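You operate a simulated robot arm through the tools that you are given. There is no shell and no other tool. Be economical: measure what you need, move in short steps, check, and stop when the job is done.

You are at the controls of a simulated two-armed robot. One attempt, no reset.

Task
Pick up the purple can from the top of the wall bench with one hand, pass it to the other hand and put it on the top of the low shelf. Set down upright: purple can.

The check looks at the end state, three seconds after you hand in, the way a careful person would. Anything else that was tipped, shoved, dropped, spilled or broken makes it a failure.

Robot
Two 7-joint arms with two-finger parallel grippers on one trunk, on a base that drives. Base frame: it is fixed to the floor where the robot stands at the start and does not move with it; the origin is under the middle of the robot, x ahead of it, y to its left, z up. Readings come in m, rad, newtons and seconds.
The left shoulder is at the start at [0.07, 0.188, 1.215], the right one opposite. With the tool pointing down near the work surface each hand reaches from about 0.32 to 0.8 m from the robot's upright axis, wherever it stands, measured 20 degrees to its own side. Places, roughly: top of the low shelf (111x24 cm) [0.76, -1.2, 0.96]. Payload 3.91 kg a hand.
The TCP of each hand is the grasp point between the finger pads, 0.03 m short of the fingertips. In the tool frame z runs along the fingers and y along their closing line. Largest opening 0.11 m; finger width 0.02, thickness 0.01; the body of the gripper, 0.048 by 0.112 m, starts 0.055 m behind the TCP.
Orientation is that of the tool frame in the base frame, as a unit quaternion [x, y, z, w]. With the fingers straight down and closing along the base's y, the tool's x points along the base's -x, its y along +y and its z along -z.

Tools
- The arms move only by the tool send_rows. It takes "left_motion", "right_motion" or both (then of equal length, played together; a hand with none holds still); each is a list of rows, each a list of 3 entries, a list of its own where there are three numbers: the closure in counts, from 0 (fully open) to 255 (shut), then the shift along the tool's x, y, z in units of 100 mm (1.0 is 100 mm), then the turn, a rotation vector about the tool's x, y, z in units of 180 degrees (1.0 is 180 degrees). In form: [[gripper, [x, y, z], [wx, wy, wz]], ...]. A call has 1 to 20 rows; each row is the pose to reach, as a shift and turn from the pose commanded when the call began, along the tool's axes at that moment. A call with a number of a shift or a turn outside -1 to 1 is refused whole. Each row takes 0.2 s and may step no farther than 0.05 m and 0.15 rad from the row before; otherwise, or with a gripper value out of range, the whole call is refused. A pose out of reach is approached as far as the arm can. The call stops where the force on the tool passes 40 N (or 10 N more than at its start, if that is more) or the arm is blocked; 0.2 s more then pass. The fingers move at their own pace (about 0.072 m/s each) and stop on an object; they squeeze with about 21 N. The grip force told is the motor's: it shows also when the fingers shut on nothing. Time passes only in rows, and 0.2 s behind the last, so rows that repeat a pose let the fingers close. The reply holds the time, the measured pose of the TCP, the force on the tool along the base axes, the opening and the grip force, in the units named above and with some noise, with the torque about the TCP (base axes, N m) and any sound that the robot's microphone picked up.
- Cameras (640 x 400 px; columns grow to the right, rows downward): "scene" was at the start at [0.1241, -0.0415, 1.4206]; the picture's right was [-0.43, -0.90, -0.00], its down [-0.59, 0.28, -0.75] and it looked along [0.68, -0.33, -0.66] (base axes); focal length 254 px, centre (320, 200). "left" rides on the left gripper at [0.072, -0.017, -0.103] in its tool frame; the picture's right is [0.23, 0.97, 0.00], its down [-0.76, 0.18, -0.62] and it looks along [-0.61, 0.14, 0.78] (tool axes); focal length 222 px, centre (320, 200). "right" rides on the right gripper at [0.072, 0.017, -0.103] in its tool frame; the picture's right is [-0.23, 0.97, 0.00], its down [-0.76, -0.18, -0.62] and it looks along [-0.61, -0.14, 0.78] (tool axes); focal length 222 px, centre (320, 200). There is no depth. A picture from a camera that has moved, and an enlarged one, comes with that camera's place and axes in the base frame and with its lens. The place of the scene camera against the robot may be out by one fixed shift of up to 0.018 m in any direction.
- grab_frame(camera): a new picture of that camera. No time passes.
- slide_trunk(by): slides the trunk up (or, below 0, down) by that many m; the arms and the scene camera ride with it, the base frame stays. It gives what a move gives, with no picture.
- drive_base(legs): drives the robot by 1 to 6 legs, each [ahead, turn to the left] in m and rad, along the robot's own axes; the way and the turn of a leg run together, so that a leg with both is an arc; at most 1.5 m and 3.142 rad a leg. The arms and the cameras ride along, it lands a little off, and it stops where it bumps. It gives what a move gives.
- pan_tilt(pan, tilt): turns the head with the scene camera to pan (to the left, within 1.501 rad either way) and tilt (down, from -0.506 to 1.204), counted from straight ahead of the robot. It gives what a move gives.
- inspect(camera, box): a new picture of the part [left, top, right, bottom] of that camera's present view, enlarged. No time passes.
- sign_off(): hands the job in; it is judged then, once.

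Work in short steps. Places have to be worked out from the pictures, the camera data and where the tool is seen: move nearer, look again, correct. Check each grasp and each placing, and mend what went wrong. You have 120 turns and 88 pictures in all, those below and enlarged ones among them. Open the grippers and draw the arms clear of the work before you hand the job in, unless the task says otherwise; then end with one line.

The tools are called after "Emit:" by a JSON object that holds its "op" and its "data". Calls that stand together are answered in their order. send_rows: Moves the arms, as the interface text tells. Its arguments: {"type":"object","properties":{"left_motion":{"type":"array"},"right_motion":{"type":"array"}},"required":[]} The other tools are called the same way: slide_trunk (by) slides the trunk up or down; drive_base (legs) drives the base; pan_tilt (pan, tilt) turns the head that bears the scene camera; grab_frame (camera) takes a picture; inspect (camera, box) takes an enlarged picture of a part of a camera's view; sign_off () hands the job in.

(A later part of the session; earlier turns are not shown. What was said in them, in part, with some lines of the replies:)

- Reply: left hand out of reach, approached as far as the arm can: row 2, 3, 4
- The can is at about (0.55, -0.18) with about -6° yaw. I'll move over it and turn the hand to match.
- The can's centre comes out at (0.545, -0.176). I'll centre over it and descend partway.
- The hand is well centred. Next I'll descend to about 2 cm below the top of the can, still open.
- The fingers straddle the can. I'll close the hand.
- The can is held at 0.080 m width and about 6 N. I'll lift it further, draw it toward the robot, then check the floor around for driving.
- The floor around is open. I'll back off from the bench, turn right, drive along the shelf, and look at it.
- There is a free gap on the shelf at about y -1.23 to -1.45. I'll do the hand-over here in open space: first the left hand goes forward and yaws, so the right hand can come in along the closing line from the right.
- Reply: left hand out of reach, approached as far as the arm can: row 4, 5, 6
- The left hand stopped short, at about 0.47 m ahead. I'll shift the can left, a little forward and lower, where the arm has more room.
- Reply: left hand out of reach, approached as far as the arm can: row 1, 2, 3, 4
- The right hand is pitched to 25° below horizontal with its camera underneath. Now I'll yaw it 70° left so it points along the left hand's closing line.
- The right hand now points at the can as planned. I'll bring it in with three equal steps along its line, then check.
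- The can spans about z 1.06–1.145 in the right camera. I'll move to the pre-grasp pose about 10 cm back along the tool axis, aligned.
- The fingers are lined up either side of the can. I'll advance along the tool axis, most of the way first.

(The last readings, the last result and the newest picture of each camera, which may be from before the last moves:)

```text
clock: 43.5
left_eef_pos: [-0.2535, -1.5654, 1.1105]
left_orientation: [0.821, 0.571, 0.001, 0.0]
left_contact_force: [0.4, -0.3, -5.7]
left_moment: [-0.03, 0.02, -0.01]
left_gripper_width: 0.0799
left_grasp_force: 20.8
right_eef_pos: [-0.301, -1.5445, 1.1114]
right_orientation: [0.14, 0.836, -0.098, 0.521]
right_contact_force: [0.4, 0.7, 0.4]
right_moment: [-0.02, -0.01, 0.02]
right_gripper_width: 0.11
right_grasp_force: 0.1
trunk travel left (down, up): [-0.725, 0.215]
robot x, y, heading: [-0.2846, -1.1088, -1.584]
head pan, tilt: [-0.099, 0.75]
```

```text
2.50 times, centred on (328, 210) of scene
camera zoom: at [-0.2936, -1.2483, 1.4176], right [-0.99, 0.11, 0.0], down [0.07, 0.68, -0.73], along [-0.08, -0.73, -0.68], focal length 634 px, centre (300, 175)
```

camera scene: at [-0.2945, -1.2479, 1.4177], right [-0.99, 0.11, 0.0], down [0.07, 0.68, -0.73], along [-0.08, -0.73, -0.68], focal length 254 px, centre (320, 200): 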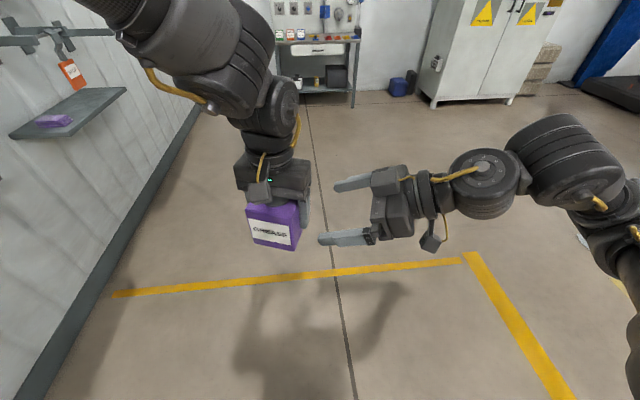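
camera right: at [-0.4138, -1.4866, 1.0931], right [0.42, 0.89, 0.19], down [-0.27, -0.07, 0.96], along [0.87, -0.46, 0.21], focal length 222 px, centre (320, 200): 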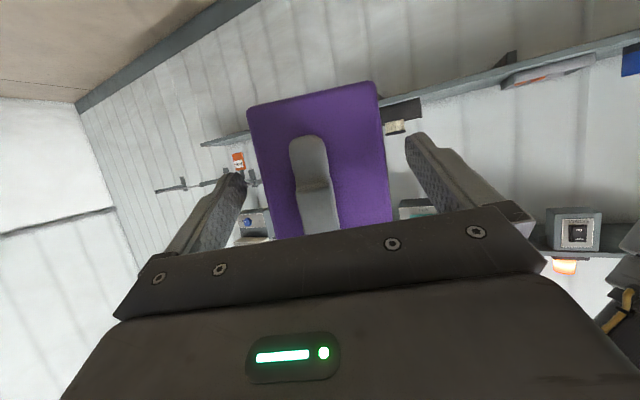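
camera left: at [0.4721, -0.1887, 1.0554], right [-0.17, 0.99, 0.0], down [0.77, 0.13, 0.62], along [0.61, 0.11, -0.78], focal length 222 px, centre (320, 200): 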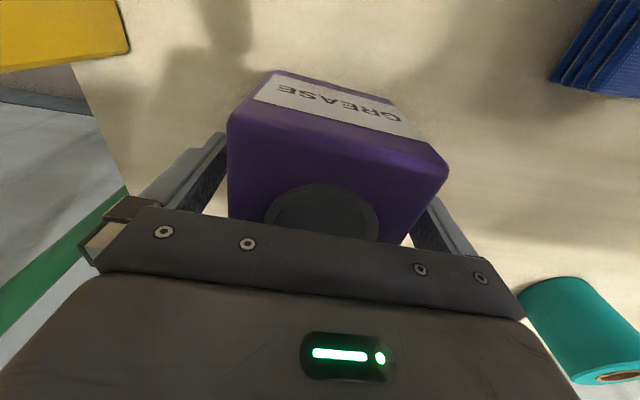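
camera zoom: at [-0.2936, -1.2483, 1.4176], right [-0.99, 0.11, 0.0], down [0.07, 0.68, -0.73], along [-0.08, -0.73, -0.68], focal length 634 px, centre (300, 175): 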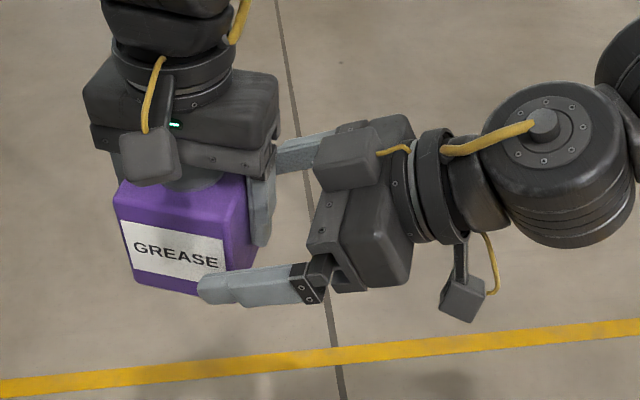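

Clearances look good. I'll advance the last 3 cm.

Emit:
{"op": "send_rows", "data": {"right_motion": [[0, [0, 0, 0.12], [0, 0, 0]], [0, [0, 0, 0.22], [0, 0, 0]], [0, [0, 0, 0.3], [0, 0, 0]]]}}

Emit:
{"op": "grab_frame", "data": {"camera": "right"}}

Emit:
{"op": "inspect", "data": {"camera": "scene", "box": [200, 130, 456, 290]}}

```text
clock: 44.3
left_eef_pos: [-0.2545, -1.5662, 1.1111]
left_orientation: [0.821, 0.571, -0.001, 0.001]
left_contact_force: [0.0, -0.4, -4.7]
left_moment: [-0.01, -0.04, 0.0]
left_gripper_width: 0.08
left_grasp_force: 21.2
right_eef_pos: [-0.2761, -1.5538, 1.0986]
right_orientation: [0.14, 0.836, -0.098, 0.521]
right_contact_force: [0.1, 0.7, -0.5]
right_moment: [0.01, 0.01, 0.02]
right_gripper_width: 0.1099
right_grasp_force: 0.0
trunk travel left (down, up): [-0.725, 0.215]
robot x, y, heading: [-0.2816, -1.1119, -1.579]
head pan, tilt: [-0.099, 0.75]
```

```text
58 pictures are left
camera right: at [-0.3889, -1.496, 1.0801], right [0.42, 0.89, 0.19], down [-0.27, -0.07, 0.96], along [0.87, -0.46, 0.21], focal length 222 px, centre (320, 200)
```

right: 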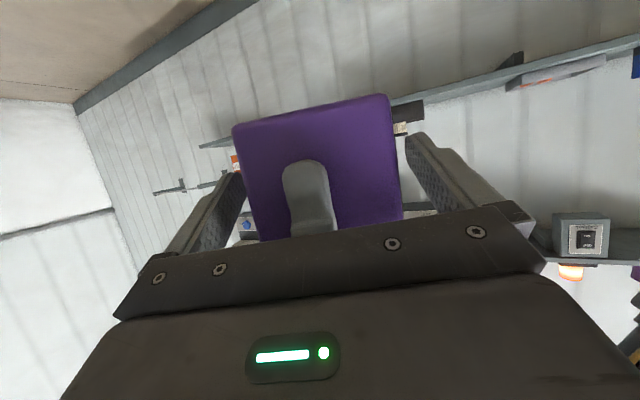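

```text
2.50 times, centred on (328, 210) of scene
camera zoom: at [-0.2939, -1.2481, 1.4176], right [-0.99, 0.11, 0.0], down [0.07, 0.68, -0.73], along [-0.08, -0.73, -0.68], focal length 634 px, centre (300, 175)
```

zoom: 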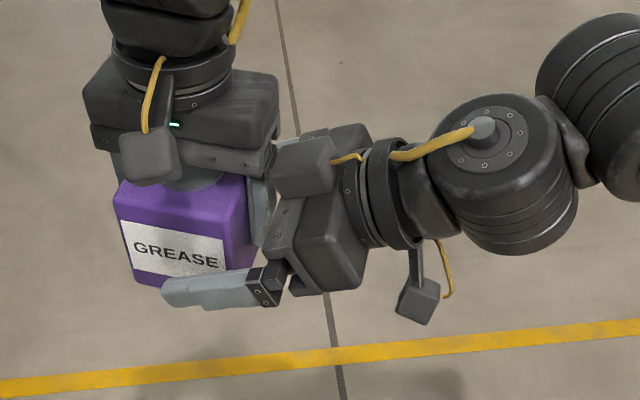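

The right hand straddles the can without touching it. I'll close it while the left still holds.

Emit:
{"op": "send_rows", "data": {"right_motion": [[60, [0, 0, 0], [0, 0, 0]], [255, [0, 0, 0], [0, 0, 0]], [255, [0, 0, 0], [0, 0, 0]], [255, [0, 0, 0], [0, 0, 0]]]}}

Emit:
{"op": "inspect", "data": {"camera": "scene", "box": [200, 130, 456, 290]}}

```text
clock: 45.3
left_eef_pos: [-0.2554, -1.566, 1.1111]
left_orientation: [0.82, 0.572, 0.0, 0.001]
left_contact_force: [-3.8, -9.3, -5.5]
left_moment: [-0.34, 0.09, 0.37]
left_gripper_width: 0.0798
left_grasp_force: 20.9
right_eef_pos: [-0.2755, -1.5541, 1.0994]
right_orientation: [0.138, 0.837, -0.097, 0.521]
right_contact_force: [5.3, 9.9, -0.1]
right_moment: [0.2, -0.01, -0.12]
right_gripper_width: 0.0802
right_grasp_force: 20.6
trunk travel left (down, up): [-0.725, 0.215]
robot x, y, heading: [-0.2797, -1.1105, -1.579]
head pan, tilt: [-0.099, 0.75]
```

```text
2.50 times, centred on (328, 210) of scene
camera zoom: at [-0.294, -1.2481, 1.4176], right [-0.99, 0.11, 0.0], down [0.07, 0.68, -0.73], along [-0.08, -0.73, -0.68], focal length 634 px, centre (300, 175)
```

zoom: 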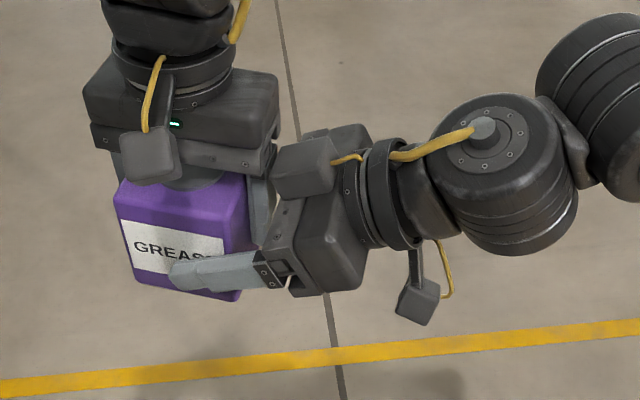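

Both hands hold the can. I'll open the left only slightly, because its finger sits close to the right palm, and then raise it clear.

Emit:
{"op": "send_rows", "data": {"left_motion": [[60, [0, 0, 0], [0, 0, 0]], [46, [0, 0, 0], [0, 0, 0]], [46, [0, 0, 0], [0, 0, 0]]]}}

Emit:
{"op": "inspect", "data": {"camera": "scene", "box": [200, 130, 456, 290]}}

```text
clock: 46.1
left_eef_pos: [-0.2527, -1.5653, 1.1112]
left_orientation: [0.82, 0.572, 0.0, 0.0]
left_contact_force: [7.3, 0.3, 0.8]
left_moment: [-0.03, 0.48, -0.16]
left_gripper_width: 0.0871
left_grasp_force: 0.1
right_eef_pos: [-0.276, -1.5541, 1.1]
right_orientation: [0.139, 0.836, -0.098, 0.521]
right_contact_force: [-7.1, 0.4, -0.8]
right_moment: [0.1, -0.44, 0.06]
right_gripper_width: 0.08
right_grasp_force: 21.0
trunk travel left (down, up): [-0.725, 0.215]
robot x, y, heading: [-0.2789, -1.1111, -1.58]
head pan, tilt: [-0.099, 0.75]
```

```text
2.50 times, centred on (328, 210) of scene
camera zoom: at [-0.2941, -1.2481, 1.4176], right [-0.99, 0.11, 0.0], down [0.07, 0.68, -0.73], along [-0.08, -0.73, -0.68], focal length 634 px, centre (300, 175)
```

zoom: 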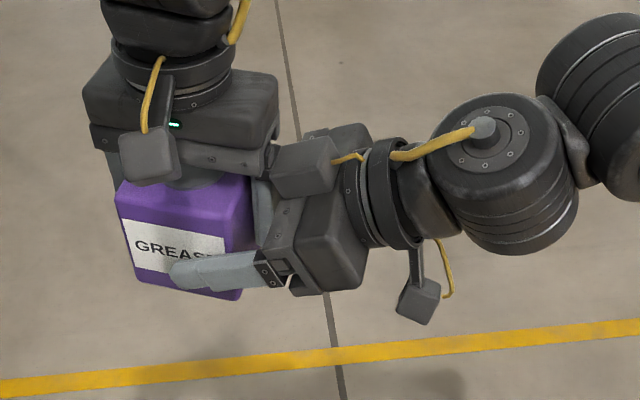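

The left finger is touching the right palm (7 N). I'll narrow the left slightly and shift it 2 mm away, then read again.

Emit:
{"op": "send_rows", "data": {"left_motion": [[58, [0, 0.01, 0], [0, 0, 0]], [58, [0, 0.02, 0], [0, 0, 0]], [58, [0, 0.02, 0], [0, 0, 0]]]}}

```text
clock: 46.9
left_eef_pos: [-0.2532, -1.5643, 1.1105]
left_orientation: [0.819, 0.573, -0.001, 0.0]
left_contact_force: [0.3, 0.7, -0.6]
left_moment: [-0.02, 0.0, 0.01]
left_gripper_width: 0.0847
left_grasp_force: 0.2
right_eef_pos: [-0.2758, -1.5535, 1.1]
right_orientation: [0.139, 0.836, -0.098, 0.521]
right_contact_force: [0.7, 0.1, -0.7]
right_moment: [0.05, 0.08, -0.03]
right_gripper_width: 0.08
right_grasp_force: 21.2
trunk travel left (down, up): [-0.725, 0.215]
robot x, y, heading: [-0.2859, -1.109, -1.583]
head pan, tilt: [-0.099, 0.75]
```

The contact has gone. I'll raise the left hand slowly and watch.

Emit:
{"op": "send_rows", "data": {"left_motion": [[58, [0, 0, -0.1], [0, 0, 0]], [58, [0, 0, -0.2], [0, 0, 0]]]}}

Emit:
{"op": "inspect", "data": {"camera": "scene", "box": [200, 130, 456, 290]}}

```text
clock: 47.5
left_eef_pos: [-0.2532, -1.5639, 1.1312]
left_orientation: [0.82, 0.572, 0.0, 0.0]
left_contact_force: [0.0, 0.0, 0.2]
left_moment: [0.02, 0.02, 0.02]
left_gripper_width: 0.0853
left_grasp_force: 0.0
right_eef_pos: [-0.2758, -1.5538, 1.0987]
right_orientation: [0.14, 0.836, -0.099, 0.521]
right_contact_force: [-0.6, -0.2, -0.2]
right_moment: [0.04, 0.09, 0.0]
right_gripper_width: 0.0801
right_grasp_force: 21.3
trunk travel left (down, up): [-0.725, 0.215]
robot x, y, heading: [-0.2811, -1.1139, -1.579]
head pan, tilt: [-0.099, 0.75]
```

```text
2.50 times, centred on (328, 210) of scene
camera zoom: at [-0.294, -1.2477, 1.4176], right [-0.99, 0.11, 0.0], down [0.07, 0.68, -0.73], along [-0.08, -0.73, -0.68], focal length 634 px, centre (300, 175)
```

zoom: 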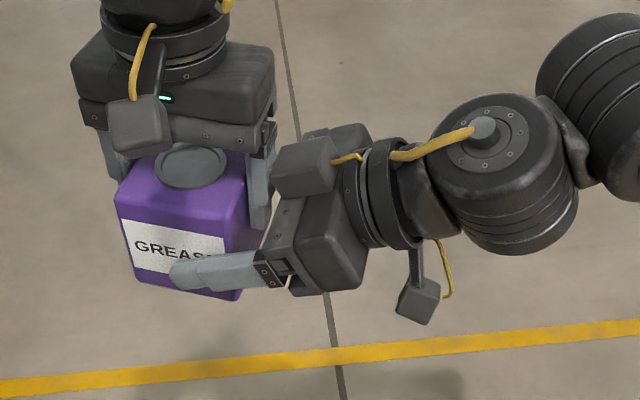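

The can stays in the right hand. I'll lift the left fully clear and move it back to its side.

Emit:
{"op": "send_rows", "data": {"left_motion": [[58, [0, 0, -0.2], [0, 0, 0]], [58, [0, 0, -0.5], [0, 0, 0]], [58, [0, 0, -0.8], [0, 0, 0]], [58, [0, 0.2, -1.0], [0, 0, 0]], [58, [0, 0.5, -1.0], [0, 0, 0]], [0, [0, 0.9, -1.0], [0, 0, 0]]]}}

Emit:
{"op": "grab_frame", "data": {"camera": "scene"}}

```text
clock: 48.9
left_eef_pos: [-0.2399, -1.5474, 1.2276]
left_orientation: [0.82, 0.572, 0.0, 0.0]
left_contact_force: [-0.4, -0.5, 1.0]
left_moment: [-0.02, -0.02, 0.0]
left_gripper_width: 0.1101
left_grasp_force: 0.1
left hand out of reach, approached as far as the arm can: row 4, 5, 6
right_eef_pos: [-0.276, -1.553, 1.0977]
right_orientation: [0.14, 0.837, -0.099, 0.52]
right_contact_force: [0.2, 0.2, 0.5]
right_moment: [0.06, 0.12, -0.02]
right_gripper_width: 0.0802
right_grasp_force: 21.3
trunk travel left (down, up): [-0.725, 0.215]
robot x, y, heading: [-0.2828, -1.1104, -1.574]
head pan, tilt: [-0.099, 0.75]
```

```text
53 pictures are left
camera scene: at [-0.2939, -1.248, 1.4176], right [-0.99, 0.11, 0.0], down [0.07, 0.68, -0.73], along [-0.08, -0.73, -0.68], focal length 254 px, centre (320, 200)
```

scene: 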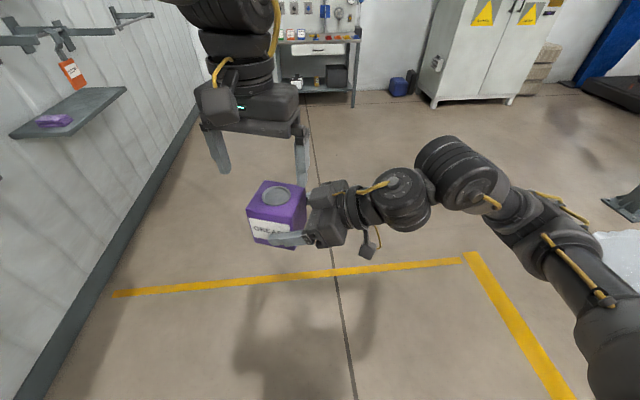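

The hand-over worked: the can is upright in the right hand only. I'll unwind the left hand and take it out to its own side.

Emit:
{"op": "send_rows", "data": {"left_motion": [[0, [0, 0, 0], [0, 0, -0.04]], [0, [0, 0, 0], [0, 0, -0.08]], [0, [0.2, 0.2, 0], [0, 0, -0.12]], [0, [0.4, 0.45, 0], [0, 0, -0.14]], [0, [0.6, 0.7, 0], [0, 0, -0.14]], [0, [0.8, 1.0, 0], [0, 0, -0.14]]]}}

Emit:
{"op": "grab_frame", "data": {"camera": "scene"}}

```text
clock: 50.3
left_eef_pos: [-0.1153, -1.5077, 1.2269]
left_orientation: [0.677, 0.736, 0.0, -0.001]
left_contact_force: [-0.2, 0.1, 0.0]
left_moment: [-0.03, 0.01, -0.02]
left_gripper_width: 0.1101
left_grasp_force: 0.0
right_eef_pos: [-0.2727, -1.5544, 1.0988]
right_orientation: [0.14, 0.837, -0.099, 0.519]
right_contact_force: [0.4, -0.3, -0.1]
right_moment: [0.03, 0.13, -0.03]
right_gripper_width: 0.0802
right_grasp_force: 20.8
trunk travel left (down, up): [-0.725, 0.215]
robot x, y, heading: [-0.2839, -1.1098, -1.584]
head pan, tilt: [-0.099, 0.75]
```

```text
52 pictures are left
camera scene: at [-0.2905, -1.2474, 1.4177], right [-0.99, 0.11, 0.0], down [0.07, 0.68, -0.73], along [-0.08, -0.73, -0.68], focal length 254 px, centre (320, 200)
```

scene: 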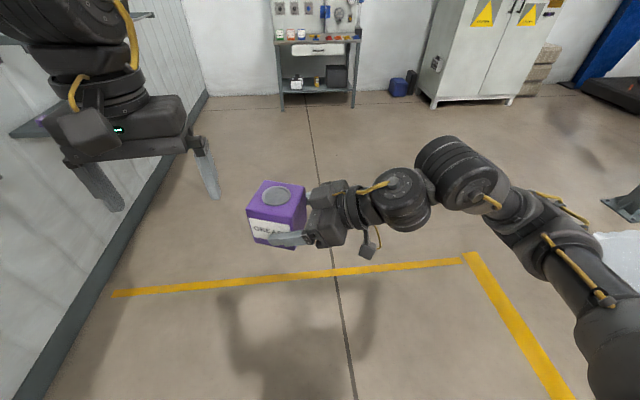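

Now I'll pull the left hand further aside, back the right hand away from centre, and yaw it to point forward, keeping the can upright.

Emit:
{"op": "send_rows", "data": {"left_motion": [[0, [0.15, 0.25, 0], [0, 0, 0]], [0, [0.3, 0.5, 0], [0, 0, 0]], [0, [0.5, 0.85, 0], [0, 0, 0]]], "right_motion": [[255, [0.09, -0.13, -0.33], [0, 0, 0]], [255, [0.18, -0.26, -0.66], [0, 0, 0]], [255, [0.27, -0.39, -1.0], [0, 0, 0]]]}}

Emit:
{"op": "send_rows", "data": {"right_motion": [[255, [0.03, -0.03, -0.06], [0.035, 0, 0.0171]], [255, [0.06, -0.06, -0.14], [0.07, 0, 0.0342]], [255, [0.1, -0.1, -0.22], [0.105, 0, 0.0513]], [255, [0.14, -0.14, -0.3], [0.14, 0, 0.0684]], [255, [0.18, -0.18, -0.38], [0.175, 0, 0.0855]], [255, [0.22, -0.2, -0.46], [0.21, 0, 0.1026]], [255, [0.26, -0.23, -0.54], [0.245, 0, 0.1197]], [255, [0.3, -0.26, -0.62], [0.28, 0, 0.1368]], [255, [0.34, -0.29, -0.7], [0.315, 0, 0.1539]], [255, [0.38, -0.32, -0.78], [0.35, 0, 0.171]]]}}

Emit:
{"op": "pan_tilt", "data": {"pan": -0.3, "tilt": 0.6}}

Emit:
{"op": "grab_frame", "data": {"camera": "scene"}}

```text
clock: 51.1
left_eef_pos: [-0.0367, -1.4488, 1.2282]
left_orientation: [0.677, 0.736, -0.001, 0.0]
left_contact_force: [0.5, 0.3, -0.2]
left_moment: [-0.01, -0.02, 0.0]
left_gripper_width: 0.1102
left_grasp_force: 0.0
right_eef_pos: [-0.3845, -1.5548, 1.1184]
right_orientation: [0.139, 0.836, -0.099, 0.521]
right_contact_force: [0.3, 0.3, -4.8]
right_moment: [0.03, 0.15, 0.01]
right_gripper_width: 0.0804
right_grasp_force: 20.5
trunk travel left (down, up): [-0.725, 0.215]
robot x, y, heading: [-0.2808, -1.1137, -1.576]
head pan, tilt: [-0.099, 0.75]
```

```text
clock: 53.3
left_eef_pos: [-0.0604, -1.4555, 1.2314]
left_orientation: [0.678, 0.735, 0.009, 0.005]
left_contact_force: [-0.9, -0.2, 0.5]
left_moment: [0.04, -0.07, 0.03]
left_gripper_width: 0.1102
left_grasp_force: 0.1
right_eef_pos: [-0.5762, -1.6332, 1.0986]
right_orientation: [0.579, 0.612, -0.359, 0.401]
right_contact_force: [-2.8, 0.0, -6.2]
right_moment: [0.11, -0.09, 0.07]
right_gripper_width: 0.0798
right_grasp_force: 20.9
right hand out of reach, approached as far as the arm can: row 2, 3, 4, 5, 6, 7, 8, 9, 10
trunk travel left (down, up): [-0.725, 0.215]
robot x, y, heading: [-0.2832, -1.1109, -1.58]
head pan, tilt: [-0.099, 0.75]
```

```text
clock: 54.0
left_eef_pos: [-0.0519, -1.4522, 1.2306]
left_orientation: [0.678, 0.735, 0.004, 0.004]
left_contact_force: [-1.6, 0.2, -0.9]
left_moment: [-0.01, -0.08, 0.01]
left_gripper_width: 0.1103
left_grasp_force: 0.1
right_eef_pos: [-0.5667, -1.6311, 1.1018]
right_orientation: [0.576, 0.614, -0.362, 0.401]
right_contact_force: [-1.8, -0.5, -5.8]
right_moment: [0.12, 0.03, 0.06]
right_gripper_width: 0.0798
right_grasp_force: 20.8
trunk travel left (down, up): [-0.725, 0.215]
robot x, y, heading: [-0.2855, -1.1099, -1.58]
head pan, tilt: [-0.3, 0.6]
```

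```text
51 pictures are left
camera scene: at [-0.3274, -1.2503, 1.4301], right [-0.95, 0.31, -0.01], down [0.18, 0.54, -0.82], along [-0.25, -0.79, -0.57], focal length 254 px, centre (320, 200)
```

scene: 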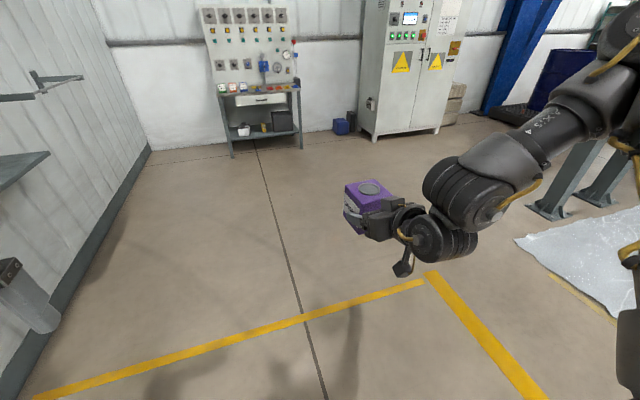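

The right hand now points nearly forward and the can is upright. The pose readings wobbled, so I'll hold still and re-read both hands.

Emit:
{"op": "send_rows", "data": {"right_motion": [[255, [0, 0, 0], [0, 0, 0]], [255, [0, 0, 0], [0, 0, 0]], [255, [0, 0, 0], [0, 0, 0]]]}}

Emit:
{"op": "inspect", "data": {"camera": "scene", "box": [290, 150, 482, 290]}}

```text
clock: 54.8
left_eef_pos: [-0.0375, -1.4503, 1.2274]
left_orientation: [0.677, 0.736, -0.001, -0.001]
left_contact_force: [0.0, -0.1, 0.3]
left_moment: [0.02, 0.02, 0.0]
left_gripper_width: 0.1102
left_grasp_force: 0.0
right_eef_pos: [-0.5537, -1.6315, 1.1055]
right_orientation: [0.571, 0.618, -0.364, 0.398]
right_contact_force: [0.0, -0.2, -6.1]
right_moment: [0.15, 0.01, 0.0]
right_gripper_width: 0.0801
right_grasp_force: 21.7
trunk travel left (down, up): [-0.725, 0.215]
robot x, y, heading: [-0.2832, -1.1124, -1.58]
head pan, tilt: [-0.3, 0.6]
```

```text
2.86 times, centred on (386, 220) of scene
camera zoom: at [-0.3103, -1.2498, 1.4305], right [-0.95, 0.3, 0.0], down [0.17, 0.54, -0.82], along [-0.25, -0.79, -0.57], focal length 724 px, centre (131, 143)
```

zoom: 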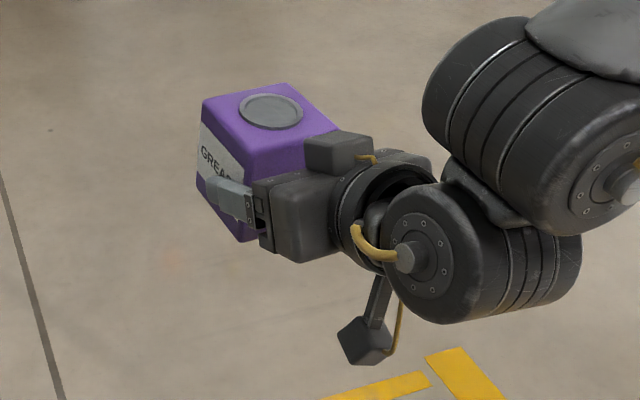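

Everything has settled and the can is upright. I'll turn left to face the shelf and look at the gap.

Emit:
{"op": "drive_base", "data": {"legs": [[0, 1.49]]}}

Emit:
{"op": "pan_tilt", "data": {"pan": -0.1, "tilt": 0.5}}

Emit:
{"op": "grab_frame", "data": {"camera": "scene"}}

Emit:
{"op": "grab_frame", "data": {"camera": "right"}}

```text
clock: 58.9
left_eef_pos: [0.078, -0.8948, 1.2278]
left_orientation: [-0.002, 1.0, 0.0, 0.001]
left_contact_force: [0.2, 0.6, -0.5]
left_moment: [0.02, 0.0, 0.0]
left_gripper_width: 0.1103
left_grasp_force: 0.1
right_eef_pos: [0.216, -1.4234, 1.1061]
right_orientation: [0.003, 0.842, 0.001, 0.539]
right_contact_force: [0.2, 0.2, -5.0]
right_moment: [0.01, 0.16, 0.02]
right_gripper_width: 0.0798
right_grasp_force: 20.9
trunk travel left (down, up): [-0.725, 0.215]
robot x, y, heading: [-0.28, -1.1071, -0.09]
head pan, tilt: [-0.3, 0.6]
```

```text
clock: 59.6
left_eef_pos: [0.0758, -0.8944, 1.2276]
left_orientation: [-0.002, 1.0, 0.0, 0.0]
left_contact_force: [-0.2, 0.1, -0.3]
left_moment: [-0.02, -0.04, 0.0]
left_gripper_width: 0.11
left_grasp_force: 0.0
right_eef_pos: [0.2162, -1.4226, 1.1043]
right_orientation: [0.002, 0.842, 0.002, 0.539]
right_contact_force: [-0.1, 0.3, -4.6]
right_moment: [0.0, 0.14, -0.01]
right_gripper_width: 0.0801
right_grasp_force: 20.4
trunk travel left (down, up): [-0.725, 0.215]
robot x, y, heading: [-0.2847, -1.1094, -0.088]
head pan, tilt: [-0.099, 0.499]
```

```text
49 pictures are left
camera scene: at [-0.1446, -1.1366, 1.4395], right [-0.19, -0.98, 0.0], down [-0.47, 0.09, -0.88], along [0.86, -0.16, -0.48], focal length 254 px, centre (320, 200)
```

scene: 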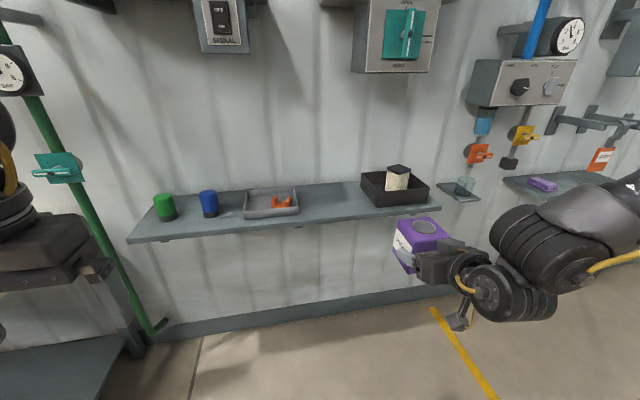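

```text
48 pictures are left
camera right: at [0.0907, -1.405, 1.0835], right [0.1, 0.97, 0.21], down [-0.25, -0.18, 0.95], along [0.96, -0.14, 0.22], focal length 222 px, centre (320, 200)
```

right: 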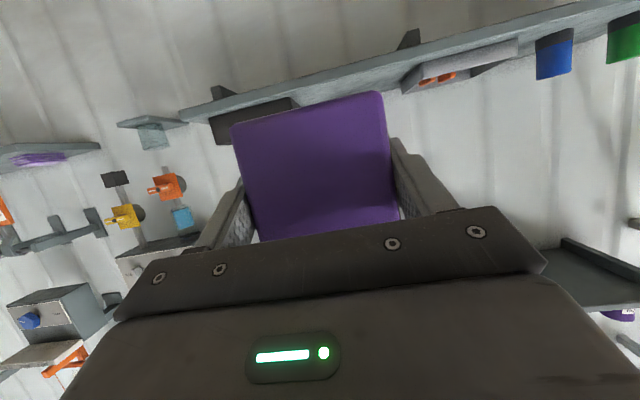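

The gap between tray and bin runs from about y -1.21 to -1.49, the shelf from x 0.58 to 0.82. I'll slide the can 10 cm left, then drive ahead 0.36 m and look.

Emit:
{"op": "send_rows", "data": {"right_motion": [[255, [0, 0.25, 0], [0, 0, 0]], [255, [0, 0.5, 0], [0, 0, 0]], [255, [0, 0.75, 0], [0, 0, 0]], [255, [0, 1.0, 0], [0, 0, 0]]]}}

Emit:
{"op": "drive_base", "data": {"legs": [[0.33, 0]]}}

Emit:
{"op": "pan_tilt", "data": {"pan": -0.3, "tilt": 0.7}}

Emit:
{"op": "grab_frame", "data": {"camera": "scene"}}

```text
clock: 60.6
left_eef_pos: [0.0767, -0.8944, 1.2281]
left_orientation: [-0.001, 1.0, -0.001, 0.0]
left_contact_force: [0.5, -0.2, 0.4]
left_moment: [-0.01, 0.02, -0.06]
left_gripper_width: 0.1097
left_grasp_force: 0.0
right_eef_pos: [0.2167, -1.4042, 1.0949]
right_orientation: [-0.009, 0.841, 0.016, 0.541]
right_contact_force: [-0.2, -0.3, -4.6]
right_moment: [0.02, 0.16, -0.02]
right_gripper_width: 0.0799
right_grasp_force: 20.8
right hand out of reach, approached as far as the arm can: row 1, 2, 3, 4
trunk travel left (down, up): [-0.725, 0.215]
robot x, y, heading: [-0.2807, -1.1128, -0.09]
head pan, tilt: [-0.099, 0.499]
```

```text
clock: 62.8
left_eef_pos: [0.4009, -0.9201, 1.228]
left_orientation: [-0.004, 1.0, 0.0, 0.0]
left_contact_force: [0.2, 0.1, 0.0]
left_moment: [0.0, 0.04, 0.02]
left_gripper_width: 0.1098
left_grasp_force: 0.0
right_eef_pos: [0.5441, -1.4294, 1.0954]
right_orientation: [-0.01, 0.84, 0.016, 0.542]
right_contact_force: [-0.3, -0.4, -4.4]
right_moment: [-0.02, 0.17, 0.02]
right_gripper_width: 0.0801
right_grasp_force: 20.9
trunk travel left (down, up): [-0.725, 0.215]
robot x, y, heading: [0.0445, -1.1378, -0.082]
head pan, tilt: [-0.099, 0.499]
```

```text
clock: 63.5
left_eef_pos: [0.4024, -0.9206, 1.2275]
left_orientation: [-0.005, 1.0, -0.001, -0.001]
left_contact_force: [1.0, 0.2, 0.4]
left_moment: [-0.03, 0.03, 0.0]
left_gripper_width: 0.1101
left_grasp_force: 0.1
right_eef_pos: [0.5455, -1.429, 1.0952]
right_orientation: [-0.011, 0.841, 0.017, 0.541]
right_contact_force: [0.5, -0.2, -5.2]
right_moment: [-0.01, 0.15, 0.0]
right_gripper_width: 0.0799
right_grasp_force: 21.7
trunk travel left (down, up): [-0.725, 0.215]
robot x, y, heading: [0.0434, -1.1353, -0.08]
head pan, tilt: [-0.3, 0.7]
```

```text
47 pictures are left
camera scene: at [0.172, -1.1792, 1.4218], right [-0.37, -0.93, 0.0], down [-0.6, 0.24, -0.76], along [0.71, -0.29, -0.64], focal length 254 px, centre (320, 200)
```

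scene: 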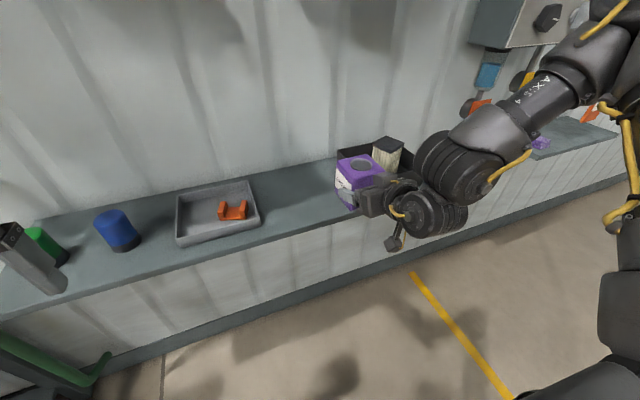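

The right arm is at its limit sideways, with the can at y about -1.43. A small left turn of the base will centre it in the gap.

Emit:
{"op": "drive_base", "data": {"legs": [[0, 0.13]]}}

Emit:
{"op": "grab_frame", "data": {"camera": "scene"}}

Emit:
{"op": "grab_frame", "data": {"camera": "left"}}

```text
clock: 64.5
left_eef_pos: [0.3711, -0.8773, 1.2277]
left_orientation: [-0.069, 0.998, 0.001, 0.0]
left_contact_force: [0.1, -0.2, -0.1]
left_moment: [-0.01, -0.01, 0.01]
left_gripper_width: 0.1099
left_grasp_force: 0.0
right_eef_pos: [0.5777, -1.3629, 1.0953]
right_orientation: [-0.064, 0.838, 0.052, 0.54]
right_contact_force: [-0.5, -0.4, -5.7]
right_moment: [-0.01, 0.15, -0.01]
right_gripper_width: 0.0798
right_grasp_force: 20.8
trunk travel left (down, up): [-0.725, 0.215]
robot x, y, heading: [0.0416, -1.1418, 0.044]
head pan, tilt: [-0.3, 0.7]
```

```text
46 pictures are left
camera scene: at [0.175, -1.1638, 1.4218], right [-0.25, -0.97, 0.0], down [-0.62, 0.16, -0.76], along [0.74, -0.19, -0.65], focal length 254 px, centre (320, 200)
```

scene: 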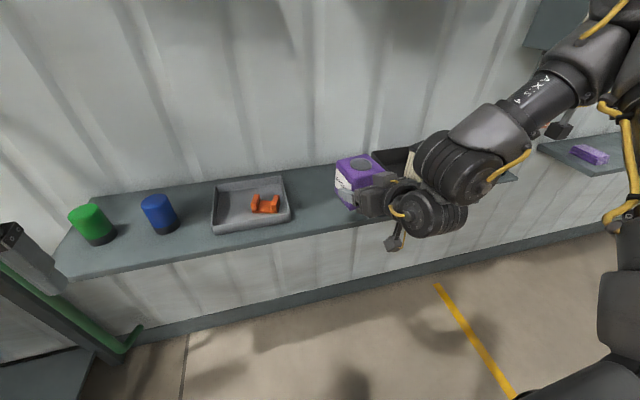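

```text
45 pictures are left
camera left: at [0.3009, -0.9039, 1.3307], right [-0.36, 0.93, 0.0], down [0.73, 0.28, 0.62], along [0.58, 0.23, -0.78], focal length 222 px, centre (320, 200)
```

left: 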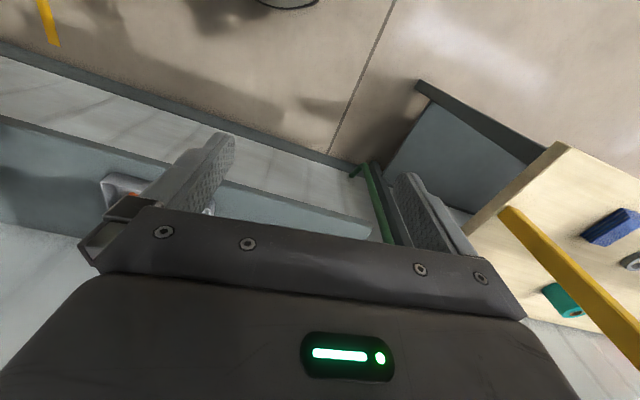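

Both cameras put the shelf front at x ≈ 0.595, and the can's centre is at about (0.60, -1.36). I'll drive ahead 0.1 m to bring it over the shelf's middle line.

Emit:
{"op": "drive_base", "data": {"legs": [[0.1, 0]]}}

Emit:
{"op": "grab_frame", "data": {"camera": "scene"}}

Emit:
{"op": "grab_frame", "data": {"camera": "right"}}

```text
clock: 65.6
left_eef_pos: [0.4691, -0.8707, 1.2289]
left_orientation: [-0.068, 0.998, 0.001, 0.0]
left_contact_force: [-0.4, -0.7, 0.2]
left_moment: [0.01, -0.01, 0.01]
left_gripper_width: 0.1099
left_grasp_force: 0.0
right_eef_pos: [0.6739, -1.3575, 1.097]
right_orientation: [-0.066, 0.837, 0.052, 0.54]
right_contact_force: [0.2, 0.2, -4.9]
right_moment: [-0.03, 0.16, -0.01]
right_gripper_width: 0.0801
right_grasp_force: 20.9
trunk travel left (down, up): [-0.725, 0.215]
robot x, y, heading: [0.145, -1.1355, 0.046]
head pan, tilt: [-0.3, 0.7]
```

```text
44 pictures are left
camera scene: at [0.2722, -1.1579, 1.4221], right [-0.25, -0.97, 0.0], down [-0.62, 0.16, -0.77], along [0.74, -0.19, -0.64], focal length 254 px, centre (320, 200)
```

scene: 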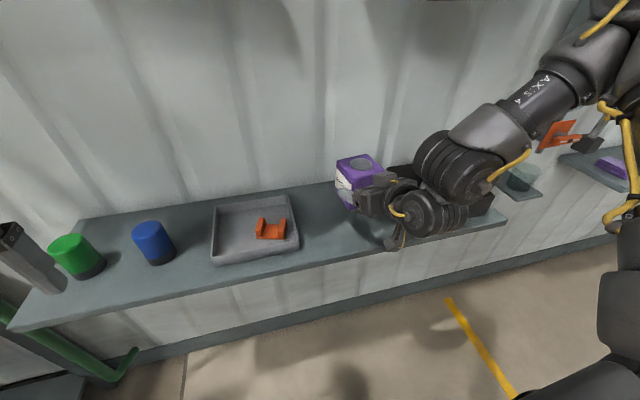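

```text
43 pictures are left
camera right: at [0.5495, -1.3605, 1.0749], right [-0.07, 0.97, 0.22], down [-0.22, -0.23, 0.95], along [0.97, 0.02, 0.23], focal length 222 px, centre (320, 200)
```

right: 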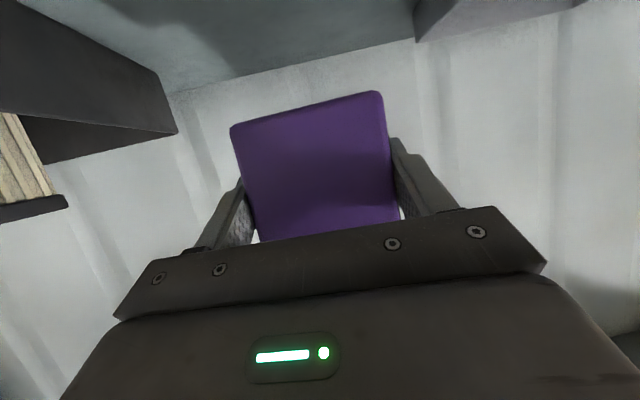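

The can is over the gap, and the wrist and its camera stay in front of the shelf. I'll lower the trunk 6 cm and check.

Emit:
{"op": "slide_trunk", "data": {"by": -0.06}}

Emit:
{"op": "grab_frame", "data": {"camera": "scene"}}

Emit:
{"op": "grab_frame", "data": {"camera": "right"}}

```text
clock: 66.6
left_eef_pos: [0.4693, -0.8706, 1.1681]
left_orientation: [-0.068, 0.998, 0.0, 0.001]
left_contact_force: [-0.2, 0.3, 1.5]
left_moment: [-0.03, -0.02, 0.0]
left_gripper_width: 0.1099
left_grasp_force: 0.0
right_eef_pos: [0.6765, -1.3567, 1.0373]
right_orientation: [-0.066, 0.838, 0.052, 0.539]
right_contact_force: [-0.1, 0.2, -6.6]
right_moment: [-0.01, 0.16, 0.0]
right_gripper_width: 0.0801
right_grasp_force: 21.2
trunk travel left (down, up): [-0.665, 0.275]
robot x, y, heading: [0.1423, -1.1342, 0.046]
head pan, tilt: [-0.3, 0.7]
```

```text
42 pictures are left
camera scene: at [0.2733, -1.1576, 1.362], right [-0.25, -0.97, 0.0], down [-0.62, 0.16, -0.77], along [0.74, -0.19, -0.64], focal length 254 px, centre (320, 200)
```

scene: 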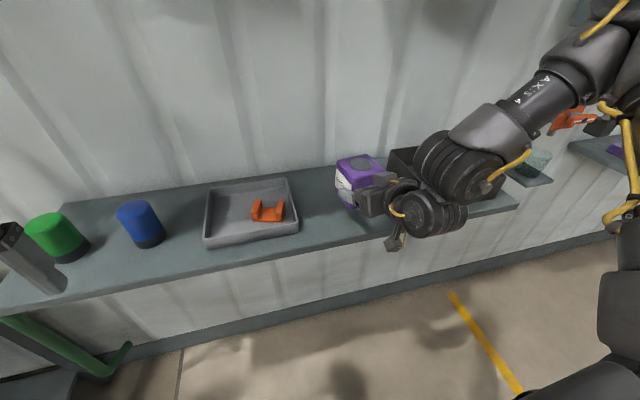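

```text
41 pictures are left
camera right: at [0.5502, -1.3603, 1.0145], right [-0.07, 0.97, 0.22], down [-0.22, -0.23, 0.95], along [0.97, 0.02, 0.23], focal length 222 px, centre (320, 200)
```

right: 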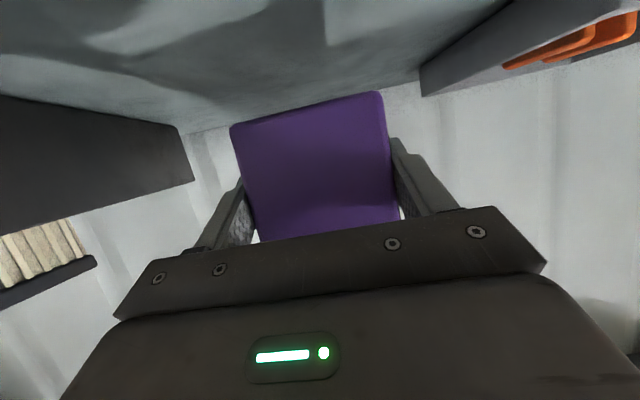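

The shelf surface works out at z ≈ 0.962 and the can bottom at about 0.997. I'll lower by the trunk in small steps.

Emit:
{"op": "slide_trunk", "data": {"by": -0.022}}

Emit:
{"op": "slide_trunk", "data": {"by": -0.007}}

Emit:
{"op": "inspect", "data": {"camera": "scene", "box": [270, 120, 462, 240]}}

Emit:
{"op": "grab_frame", "data": {"camera": "right"}}

```text
clock: 67.3
left_eef_pos: [0.4706, -0.8711, 1.1458]
left_orientation: [-0.068, 0.998, 0.0, 0.0]
left_contact_force: [0.1, 0.3, -0.1]
left_moment: [0.01, -0.01, 0.0]
left_gripper_width: 0.1101
left_grasp_force: 0.0
right_eef_pos: [0.6781, -1.3571, 1.0153]
right_orientation: [-0.065, 0.838, 0.051, 0.539]
right_contact_force: [-0.4, -0.2, -5.8]
right_moment: [-0.05, 0.16, -0.02]
right_gripper_width: 0.0799
right_grasp_force: 20.8
trunk travel left (down, up): [-0.643, 0.297]
robot x, y, heading: [0.144, -1.1347, 0.049]
head pan, tilt: [-0.3, 0.7]
```

```text
clock: 67.9
left_eef_pos: [0.4701, -0.8711, 1.1392]
left_orientation: [-0.069, 0.998, 0.0, 0.0]
left_contact_force: [0.2, -0.1, 0.2]
left_moment: [0.02, -0.02, -0.01]
left_gripper_width: 0.11
left_grasp_force: 0.0
right_eef_pos: [0.678, -1.3573, 1.0072]
right_orientation: [-0.065, 0.838, 0.051, 0.54]
right_contact_force: [-0.4, -0.1, -5.7]
right_moment: [-0.01, 0.13, 0.03]
right_gripper_width: 0.0799
right_grasp_force: 20.8
trunk travel left (down, up): [-0.636, 0.304]
robot x, y, heading: [0.1411, -1.1296, 0.047]
head pan, tilt: [-0.3, 0.7]
```

```text
3.33 times, centred on (366, 180) of scene
camera zoom: at [0.2745, -1.1574, 1.3328], right [-0.25, -0.97, 0.0], down [-0.62, 0.16, -0.76], along [0.74, -0.19, -0.64], focal length 845 px, centre (167, 267)
```

zoom: 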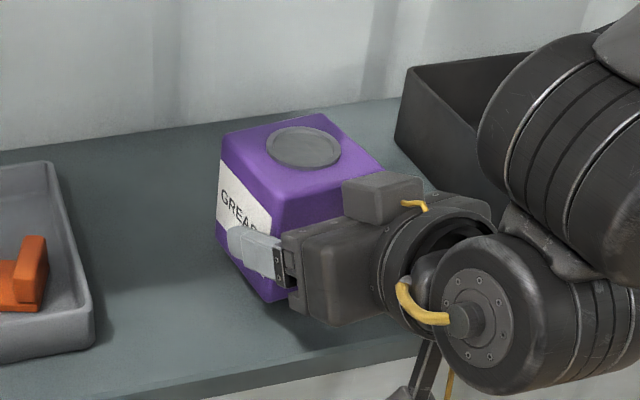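

```text
39 pictures are left
camera right: at [0.5511, -1.3602, 0.9851], right [-0.07, 0.97, 0.22], down [-0.22, -0.23, 0.95], along [0.97, 0.02, 0.23], focal length 222 px, centre (320, 200)
```

right: 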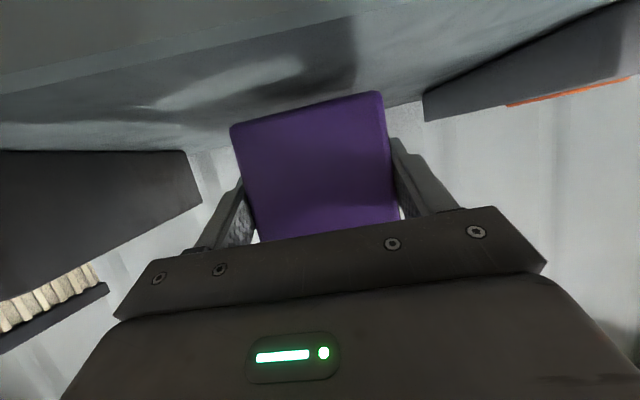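

The can is just above the surface. I'll continue in 4 mm steps until the weight comes off.

Emit:
{"op": "slide_trunk", "data": {"by": -0.004}}

Emit:
{"op": "slide_trunk", "data": {"by": -0.003}}

```text
clock: 68.4
left_eef_pos: [0.4712, -0.8713, 1.1342]
left_orientation: [-0.069, 0.998, 0.0, 0.0]
left_contact_force: [0.1, 0.4, 0.4]
left_moment: [0.01, 0.06, 0.01]
left_gripper_width: 0.1104
left_grasp_force: 0.2
right_eef_pos: [0.6778, -1.3568, 1.0028]
right_orientation: [-0.066, 0.838, 0.052, 0.539]
right_contact_force: [0.0, 0.2, -5.1]
right_moment: [0.0, 0.14, 0.01]
right_gripper_width: 0.0798
right_grasp_force: 21.3
trunk travel left (down, up): [-0.632, 0.308]
robot x, y, heading: [0.1469, -1.1334, 0.049]
head pan, tilt: [-0.3, 0.7]
```

```text
clock: 68.9
left_eef_pos: [0.4709, -0.8712, 1.1323]
left_orientation: [-0.069, 0.998, 0.0, 0.0]
left_contact_force: [-0.4, 0.4, -0.4]
left_moment: [-0.01, -0.01, 0.01]
left_gripper_width: 0.1101
left_grasp_force: 0.1
right_eef_pos: [0.6777, -1.3573, 0.9998]
right_orientation: [-0.065, 0.838, 0.051, 0.539]
right_contact_force: [-0.2, 0.2, -5.2]
right_moment: [-0.05, 0.15, 0.01]
right_gripper_width: 0.0801
right_grasp_force: 21.4
trunk travel left (down, up): [-0.629, 0.311]
robot x, y, heading: [0.1444, -1.1346, 0.049]
head pan, tilt: [-0.3, 0.7]
```

No contact yet (weight still about 5 N), so I'll continue in 3 mm steps.

Emit:
{"op": "slide_trunk", "data": {"by": -0.003}}

Emit:
{"op": "slide_trunk", "data": {"by": -0.003}}

Emit:
{"op": "grab_frame", "data": {"camera": "right"}}

```text
clock: 69.4
left_eef_pos: [0.4695, -0.8711, 1.1293]
left_orientation: [-0.069, 0.998, 0.0, 0.0]
left_contact_force: [1.3, -0.1, 0.2]
left_moment: [0.0, 0.03, 0.0]
left_gripper_width: 0.1098
left_grasp_force: 0.0
right_eef_pos: [0.6778, -1.3579, 0.9963]
right_orientation: [-0.065, 0.838, 0.051, 0.539]
right_contact_force: [0.8, 0.3, -5.9]
right_moment: [-0.05, 0.17, 0.02]
right_gripper_width: 0.0798
right_grasp_force: 21.2
trunk travel left (down, up): [-0.626, 0.314]
robot x, y, heading: [0.1485, -1.1355, 0.043]
head pan, tilt: [-0.3, 0.7]
```

```text
clock: 70.0
left_eef_pos: [0.4702, -0.8713, 1.1271]
left_orientation: [-0.069, 0.998, -0.001, 0.001]
left_contact_force: [-0.4, 0.0, 0.1]
left_moment: [-0.01, 0.03, 0.0]
left_gripper_width: 0.1099
left_grasp_force: 0.0
right_eef_pos: [0.6774, -1.3558, 0.9959]
right_orientation: [-0.065, 0.838, 0.051, 0.54]
right_contact_force: [0.1, -0.3, -0.4]
right_moment: [-0.23, 0.18, 0.02]
right_gripper_width: 0.0801
right_grasp_force: 21.5
trunk travel left (down, up): [-0.623, 0.317]
robot x, y, heading: [0.1447, -1.1328, 0.043]
head pan, tilt: [-0.3, 0.7]
```

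```text
38 pictures are left
camera right: at [0.551, -1.36, 0.9726], right [-0.07, 0.97, 0.22], down [-0.22, -0.23, 0.95], along [0.97, 0.02, 0.23], focal length 222 px, centre (320, 200)
```

right: 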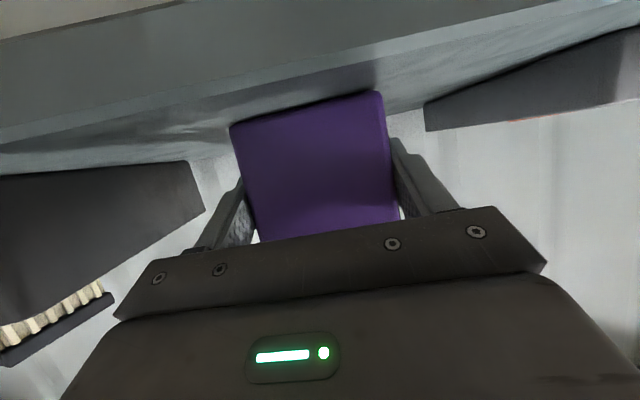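

The shelf has taken the weight (force about 0). One more 1.5 mm to seat it, then I'll open the right hand.

Emit:
{"op": "slide_trunk", "data": {"by": -0.0015}}

Emit:
{"op": "send_rows", "data": {"right_motion": [[60, [0, 0, 0], [0, 0, 0]], [40, [0, 0, 0], [0, 0, 0]], [0, [0, 0, 0], [0, 0, 0]], [0, [0, 0, 0], [0, 0, 0]], [0, [0, 0, 0], [0, 0, 0]]]}}

Emit:
{"op": "grab_frame", "data": {"camera": "right"}}

Emit:
{"op": "inspect", "data": {"camera": "scene", "box": [270, 120, 462, 240]}}

```text
clock: 70.5
left_eef_pos: [0.4693, -0.8689, 1.125]
left_orientation: [-0.068, 0.998, 0.0, 0.001]
left_contact_force: [0.2, -0.3, -0.9]
left_moment: [0.02, 0.0, -0.02]
left_gripper_width: 0.11
left_grasp_force: 0.0
right_eef_pos: [0.6775, -1.3579, 0.9943]
right_orientation: [-0.065, 0.836, 0.05, 0.542]
right_contact_force: [3.0, -1.9, 11.9]
right_moment: [-0.85, 0.09, 0.09]
right_gripper_width: 0.0798
right_grasp_force: 21.3
trunk travel left (down, up): [-0.622, 0.318]
robot x, y, heading: [0.1404, -1.1357, 0.047]
head pan, tilt: [-0.3, 0.7]
```

```text
clock: 71.7
left_eef_pos: [0.4695, -0.8702, 1.1252]
left_orientation: [-0.069, 0.998, 0.0, 0.0]
left_contact_force: [0.5, 0.2, -0.5]
left_moment: [0.01, 0.0, 0.01]
left_gripper_width: 0.11
left_grasp_force: 0.0
right_eef_pos: [0.6768, -1.3575, 0.9928]
right_orientation: [-0.065, 0.838, 0.051, 0.539]
right_contact_force: [-0.6, -0.6, -0.3]
right_moment: [0.03, 0.05, 0.01]
right_gripper_width: 0.1098
right_grasp_force: 0.1
trunk travel left (down, up): [-0.622, 0.318]
robot x, y, heading: [0.1479, -1.1355, 0.047]
head pan, tilt: [-0.3, 0.7]
```

```text
37 pictures are left
camera right: at [0.5507, -1.36, 0.9709], right [-0.07, 0.97, 0.22], down [-0.22, -0.23, 0.95], along [0.97, 0.02, 0.23], focal length 222 px, centre (320, 200)
```

right: 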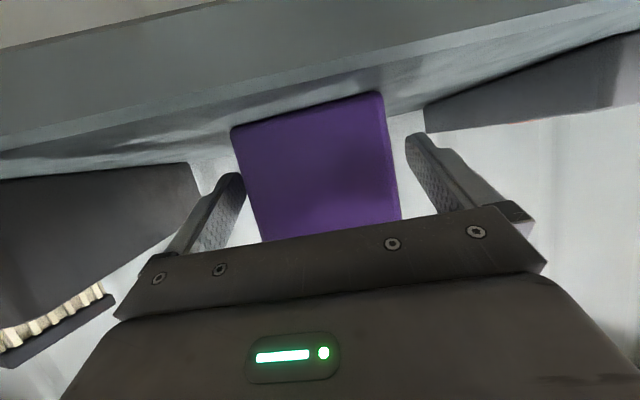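

```text
3.33 times, centred on (366, 180) of scene
camera zoom: at [0.274, -1.1572, 1.3184], right [-0.25, -0.97, 0.0], down [-0.62, 0.16, -0.76], along [0.74, -0.19, -0.64], focal length 845 px, centre (167, 267)
```

zoom: 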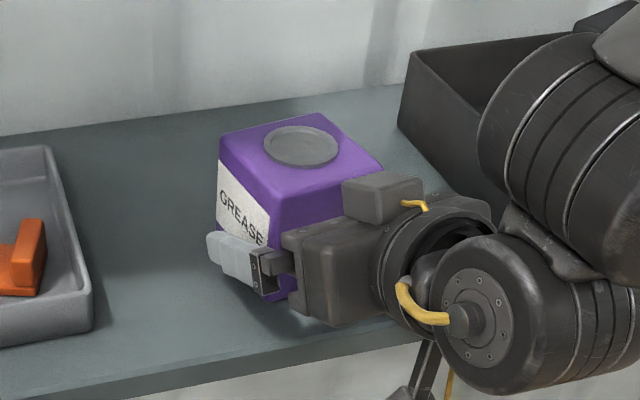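

Released; the can stands upright. I'll back the hand out along its own axis, a short step first.

Emit:
{"op": "send_rows", "data": {"right_motion": [[0, [0, 0, -0.1], [0, 0, 0]], [0, [0, 0, -0.2], [0, 0, 0]], [0, [0, 0, -0.3], [0, 0, 0]]]}}

Emit:
{"op": "grab_frame", "data": {"camera": "right"}}

```text
clock: 72.5
left_eef_pos: [0.4699, -0.8702, 1.1243]
left_orientation: [-0.07, 0.998, 0.0, 0.0]
left_contact_force: [0.4, 0.4, 0.3]
left_moment: [0.01, 0.0, 0.0]
left_gripper_width: 0.1099
left_grasp_force: 0.0
right_eef_pos: [0.6775, -1.3583, 0.9978]
right_orientation: [-0.065, 0.838, 0.051, 0.539]
right_contact_force: [0.8, 0.1, 0.1]
right_moment: [-0.01, 0.0, 0.0]
right_gripper_width: 0.1098
right_grasp_force: 0.0
right hand out of reach, approached as far as the arm can: row 1, 2, 3
trunk travel left (down, up): [-0.622, 0.318]
robot x, y, heading: [0.1427, -1.13, 0.045]
head pan, tilt: [-0.3, 0.7]
```

```text
35 pictures are left
camera right: at [0.5514, -1.3612, 0.9763], right [-0.07, 0.97, 0.22], down [-0.22, -0.23, 0.95], along [0.97, 0.02, 0.23], focal length 222 px, centre (320, 200)
```

right: 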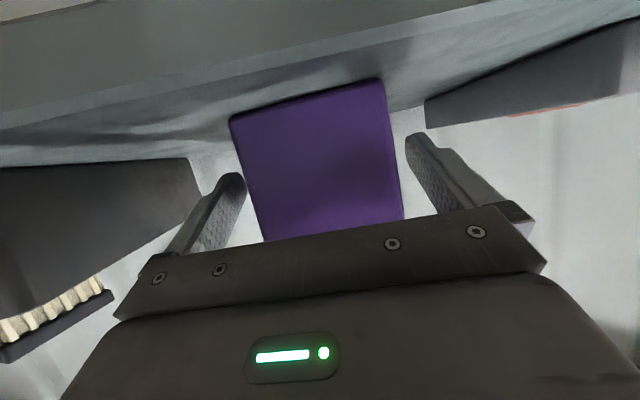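

The arm can't fold further that way, so I'll back the whole base off. The sideways drift is only about 6 mm against 15 mm of finger clearance.

Emit:
{"op": "drive_base", "data": {"legs": [[-0.12, 0]]}}

Emit:
{"op": "grab_frame", "data": {"camera": "scene"}}

Emit:
{"op": "grab_frame", "data": {"camera": "right"}}

```text
clock: 73.7
left_eef_pos: [0.3512, -0.8766, 1.1244]
left_orientation: [-0.068, 0.998, 0.0, 0.0]
left_contact_force: [-0.2, 0.6, 0.6]
left_moment: [0.03, -0.01, 0.0]
left_gripper_width: 0.1101
left_grasp_force: 0.0
right_eef_pos: [0.5585, -1.3647, 0.9989]
right_orientation: [-0.064, 0.838, 0.05, 0.539]
right_contact_force: [-0.4, 0.5, 0.4]
right_moment: [0.04, 0.0, 0.01]
right_gripper_width: 0.1099
right_grasp_force: 0.0
trunk travel left (down, up): [-0.622, 0.318]
robot x, y, heading: [0.0239, -1.1425, 0.044]
head pan, tilt: [-0.3, 0.7]
```

```text
34 pictures are left
camera scene: at [0.1555, -1.1629, 1.3184], right [-0.25, -0.97, 0.0], down [-0.62, 0.16, -0.76], along [0.74, -0.19, -0.64], focal length 254 px, centre (320, 200)
```

scene: 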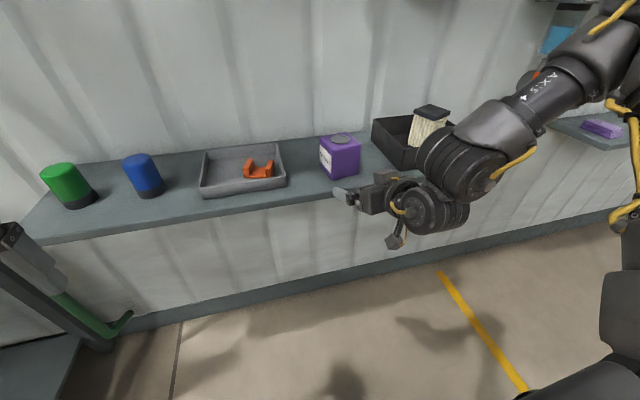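

```text
33 pictures are left
camera right: at [0.4327, -1.3673, 0.9759], right [-0.07, 0.97, 0.22], down [-0.22, -0.23, 0.95], along [0.97, 0.01, 0.23], focal length 222 px, centre (320, 200)
```

right: 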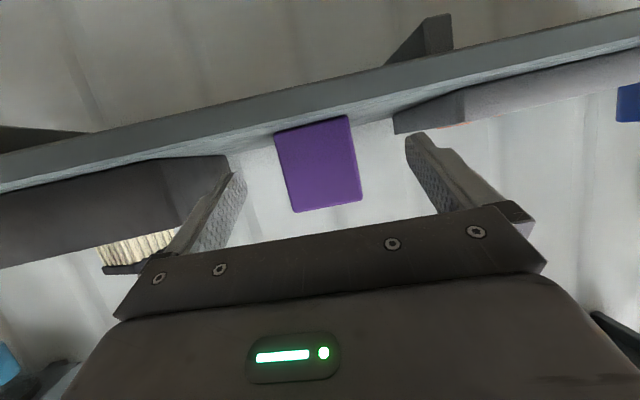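

The can stands on the shelf and the hand is clear of it. I'll back off further and take a last close look.

Emit:
{"op": "drive_base", "data": {"legs": [[-0.25, 0]]}}

Emit:
{"op": "inspect", "data": {"camera": "scene", "box": [0, 60, 512, 380]}}

```text
clock: 75.5
left_eef_pos: [0.1025, -0.8889, 1.1265]
left_orientation: [-0.069, 0.998, 0.0, 0.0]
left_contact_force: [0.1, 0.2, 0.0]
left_moment: [0.01, -0.01, 0.0]
left_gripper_width: 0.11
left_grasp_force: 0.1
right_eef_pos: [0.3094, -1.3748, 0.998]
right_orientation: [-0.065, 0.838, 0.051, 0.54]
right_contact_force: [-0.4, -0.1, 0.4]
right_moment: [-0.01, -0.04, 0.01]
right_gripper_width: 0.1103
right_grasp_force: 0.0
trunk travel left (down, up): [-0.622, 0.318]
robot x, y, heading: [-0.2238, -1.1485, 0.047]
head pan, tilt: [-0.3, 0.7]
```

```text
1.25 times, centred on (256, 220) of scene
camera zoom: at [-0.0939, -1.1742, 1.3184], right [-0.25, -0.97, 0.0], down [-0.62, 0.16, -0.76], along [0.74, -0.19, -0.64], focal length 317 px, centre (400, 175)
```

zoom: 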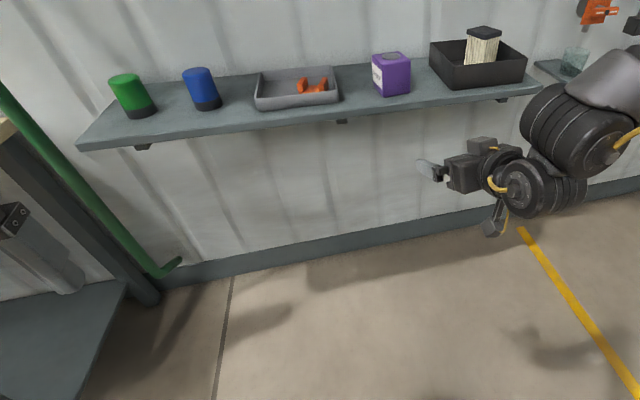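

The can is upright on the shelf between the tray and the bin. Nothing else on the shelf has moved, and both hands are open and clear, so I'm handing in.

Emit:
{"op": "sign_off", "data": {}}

```text
The job is handed in.
```

The purple can was picked up with the left hand, passed to the right hand, and now stands upright on top of the low shelf, between the tray and the bin.
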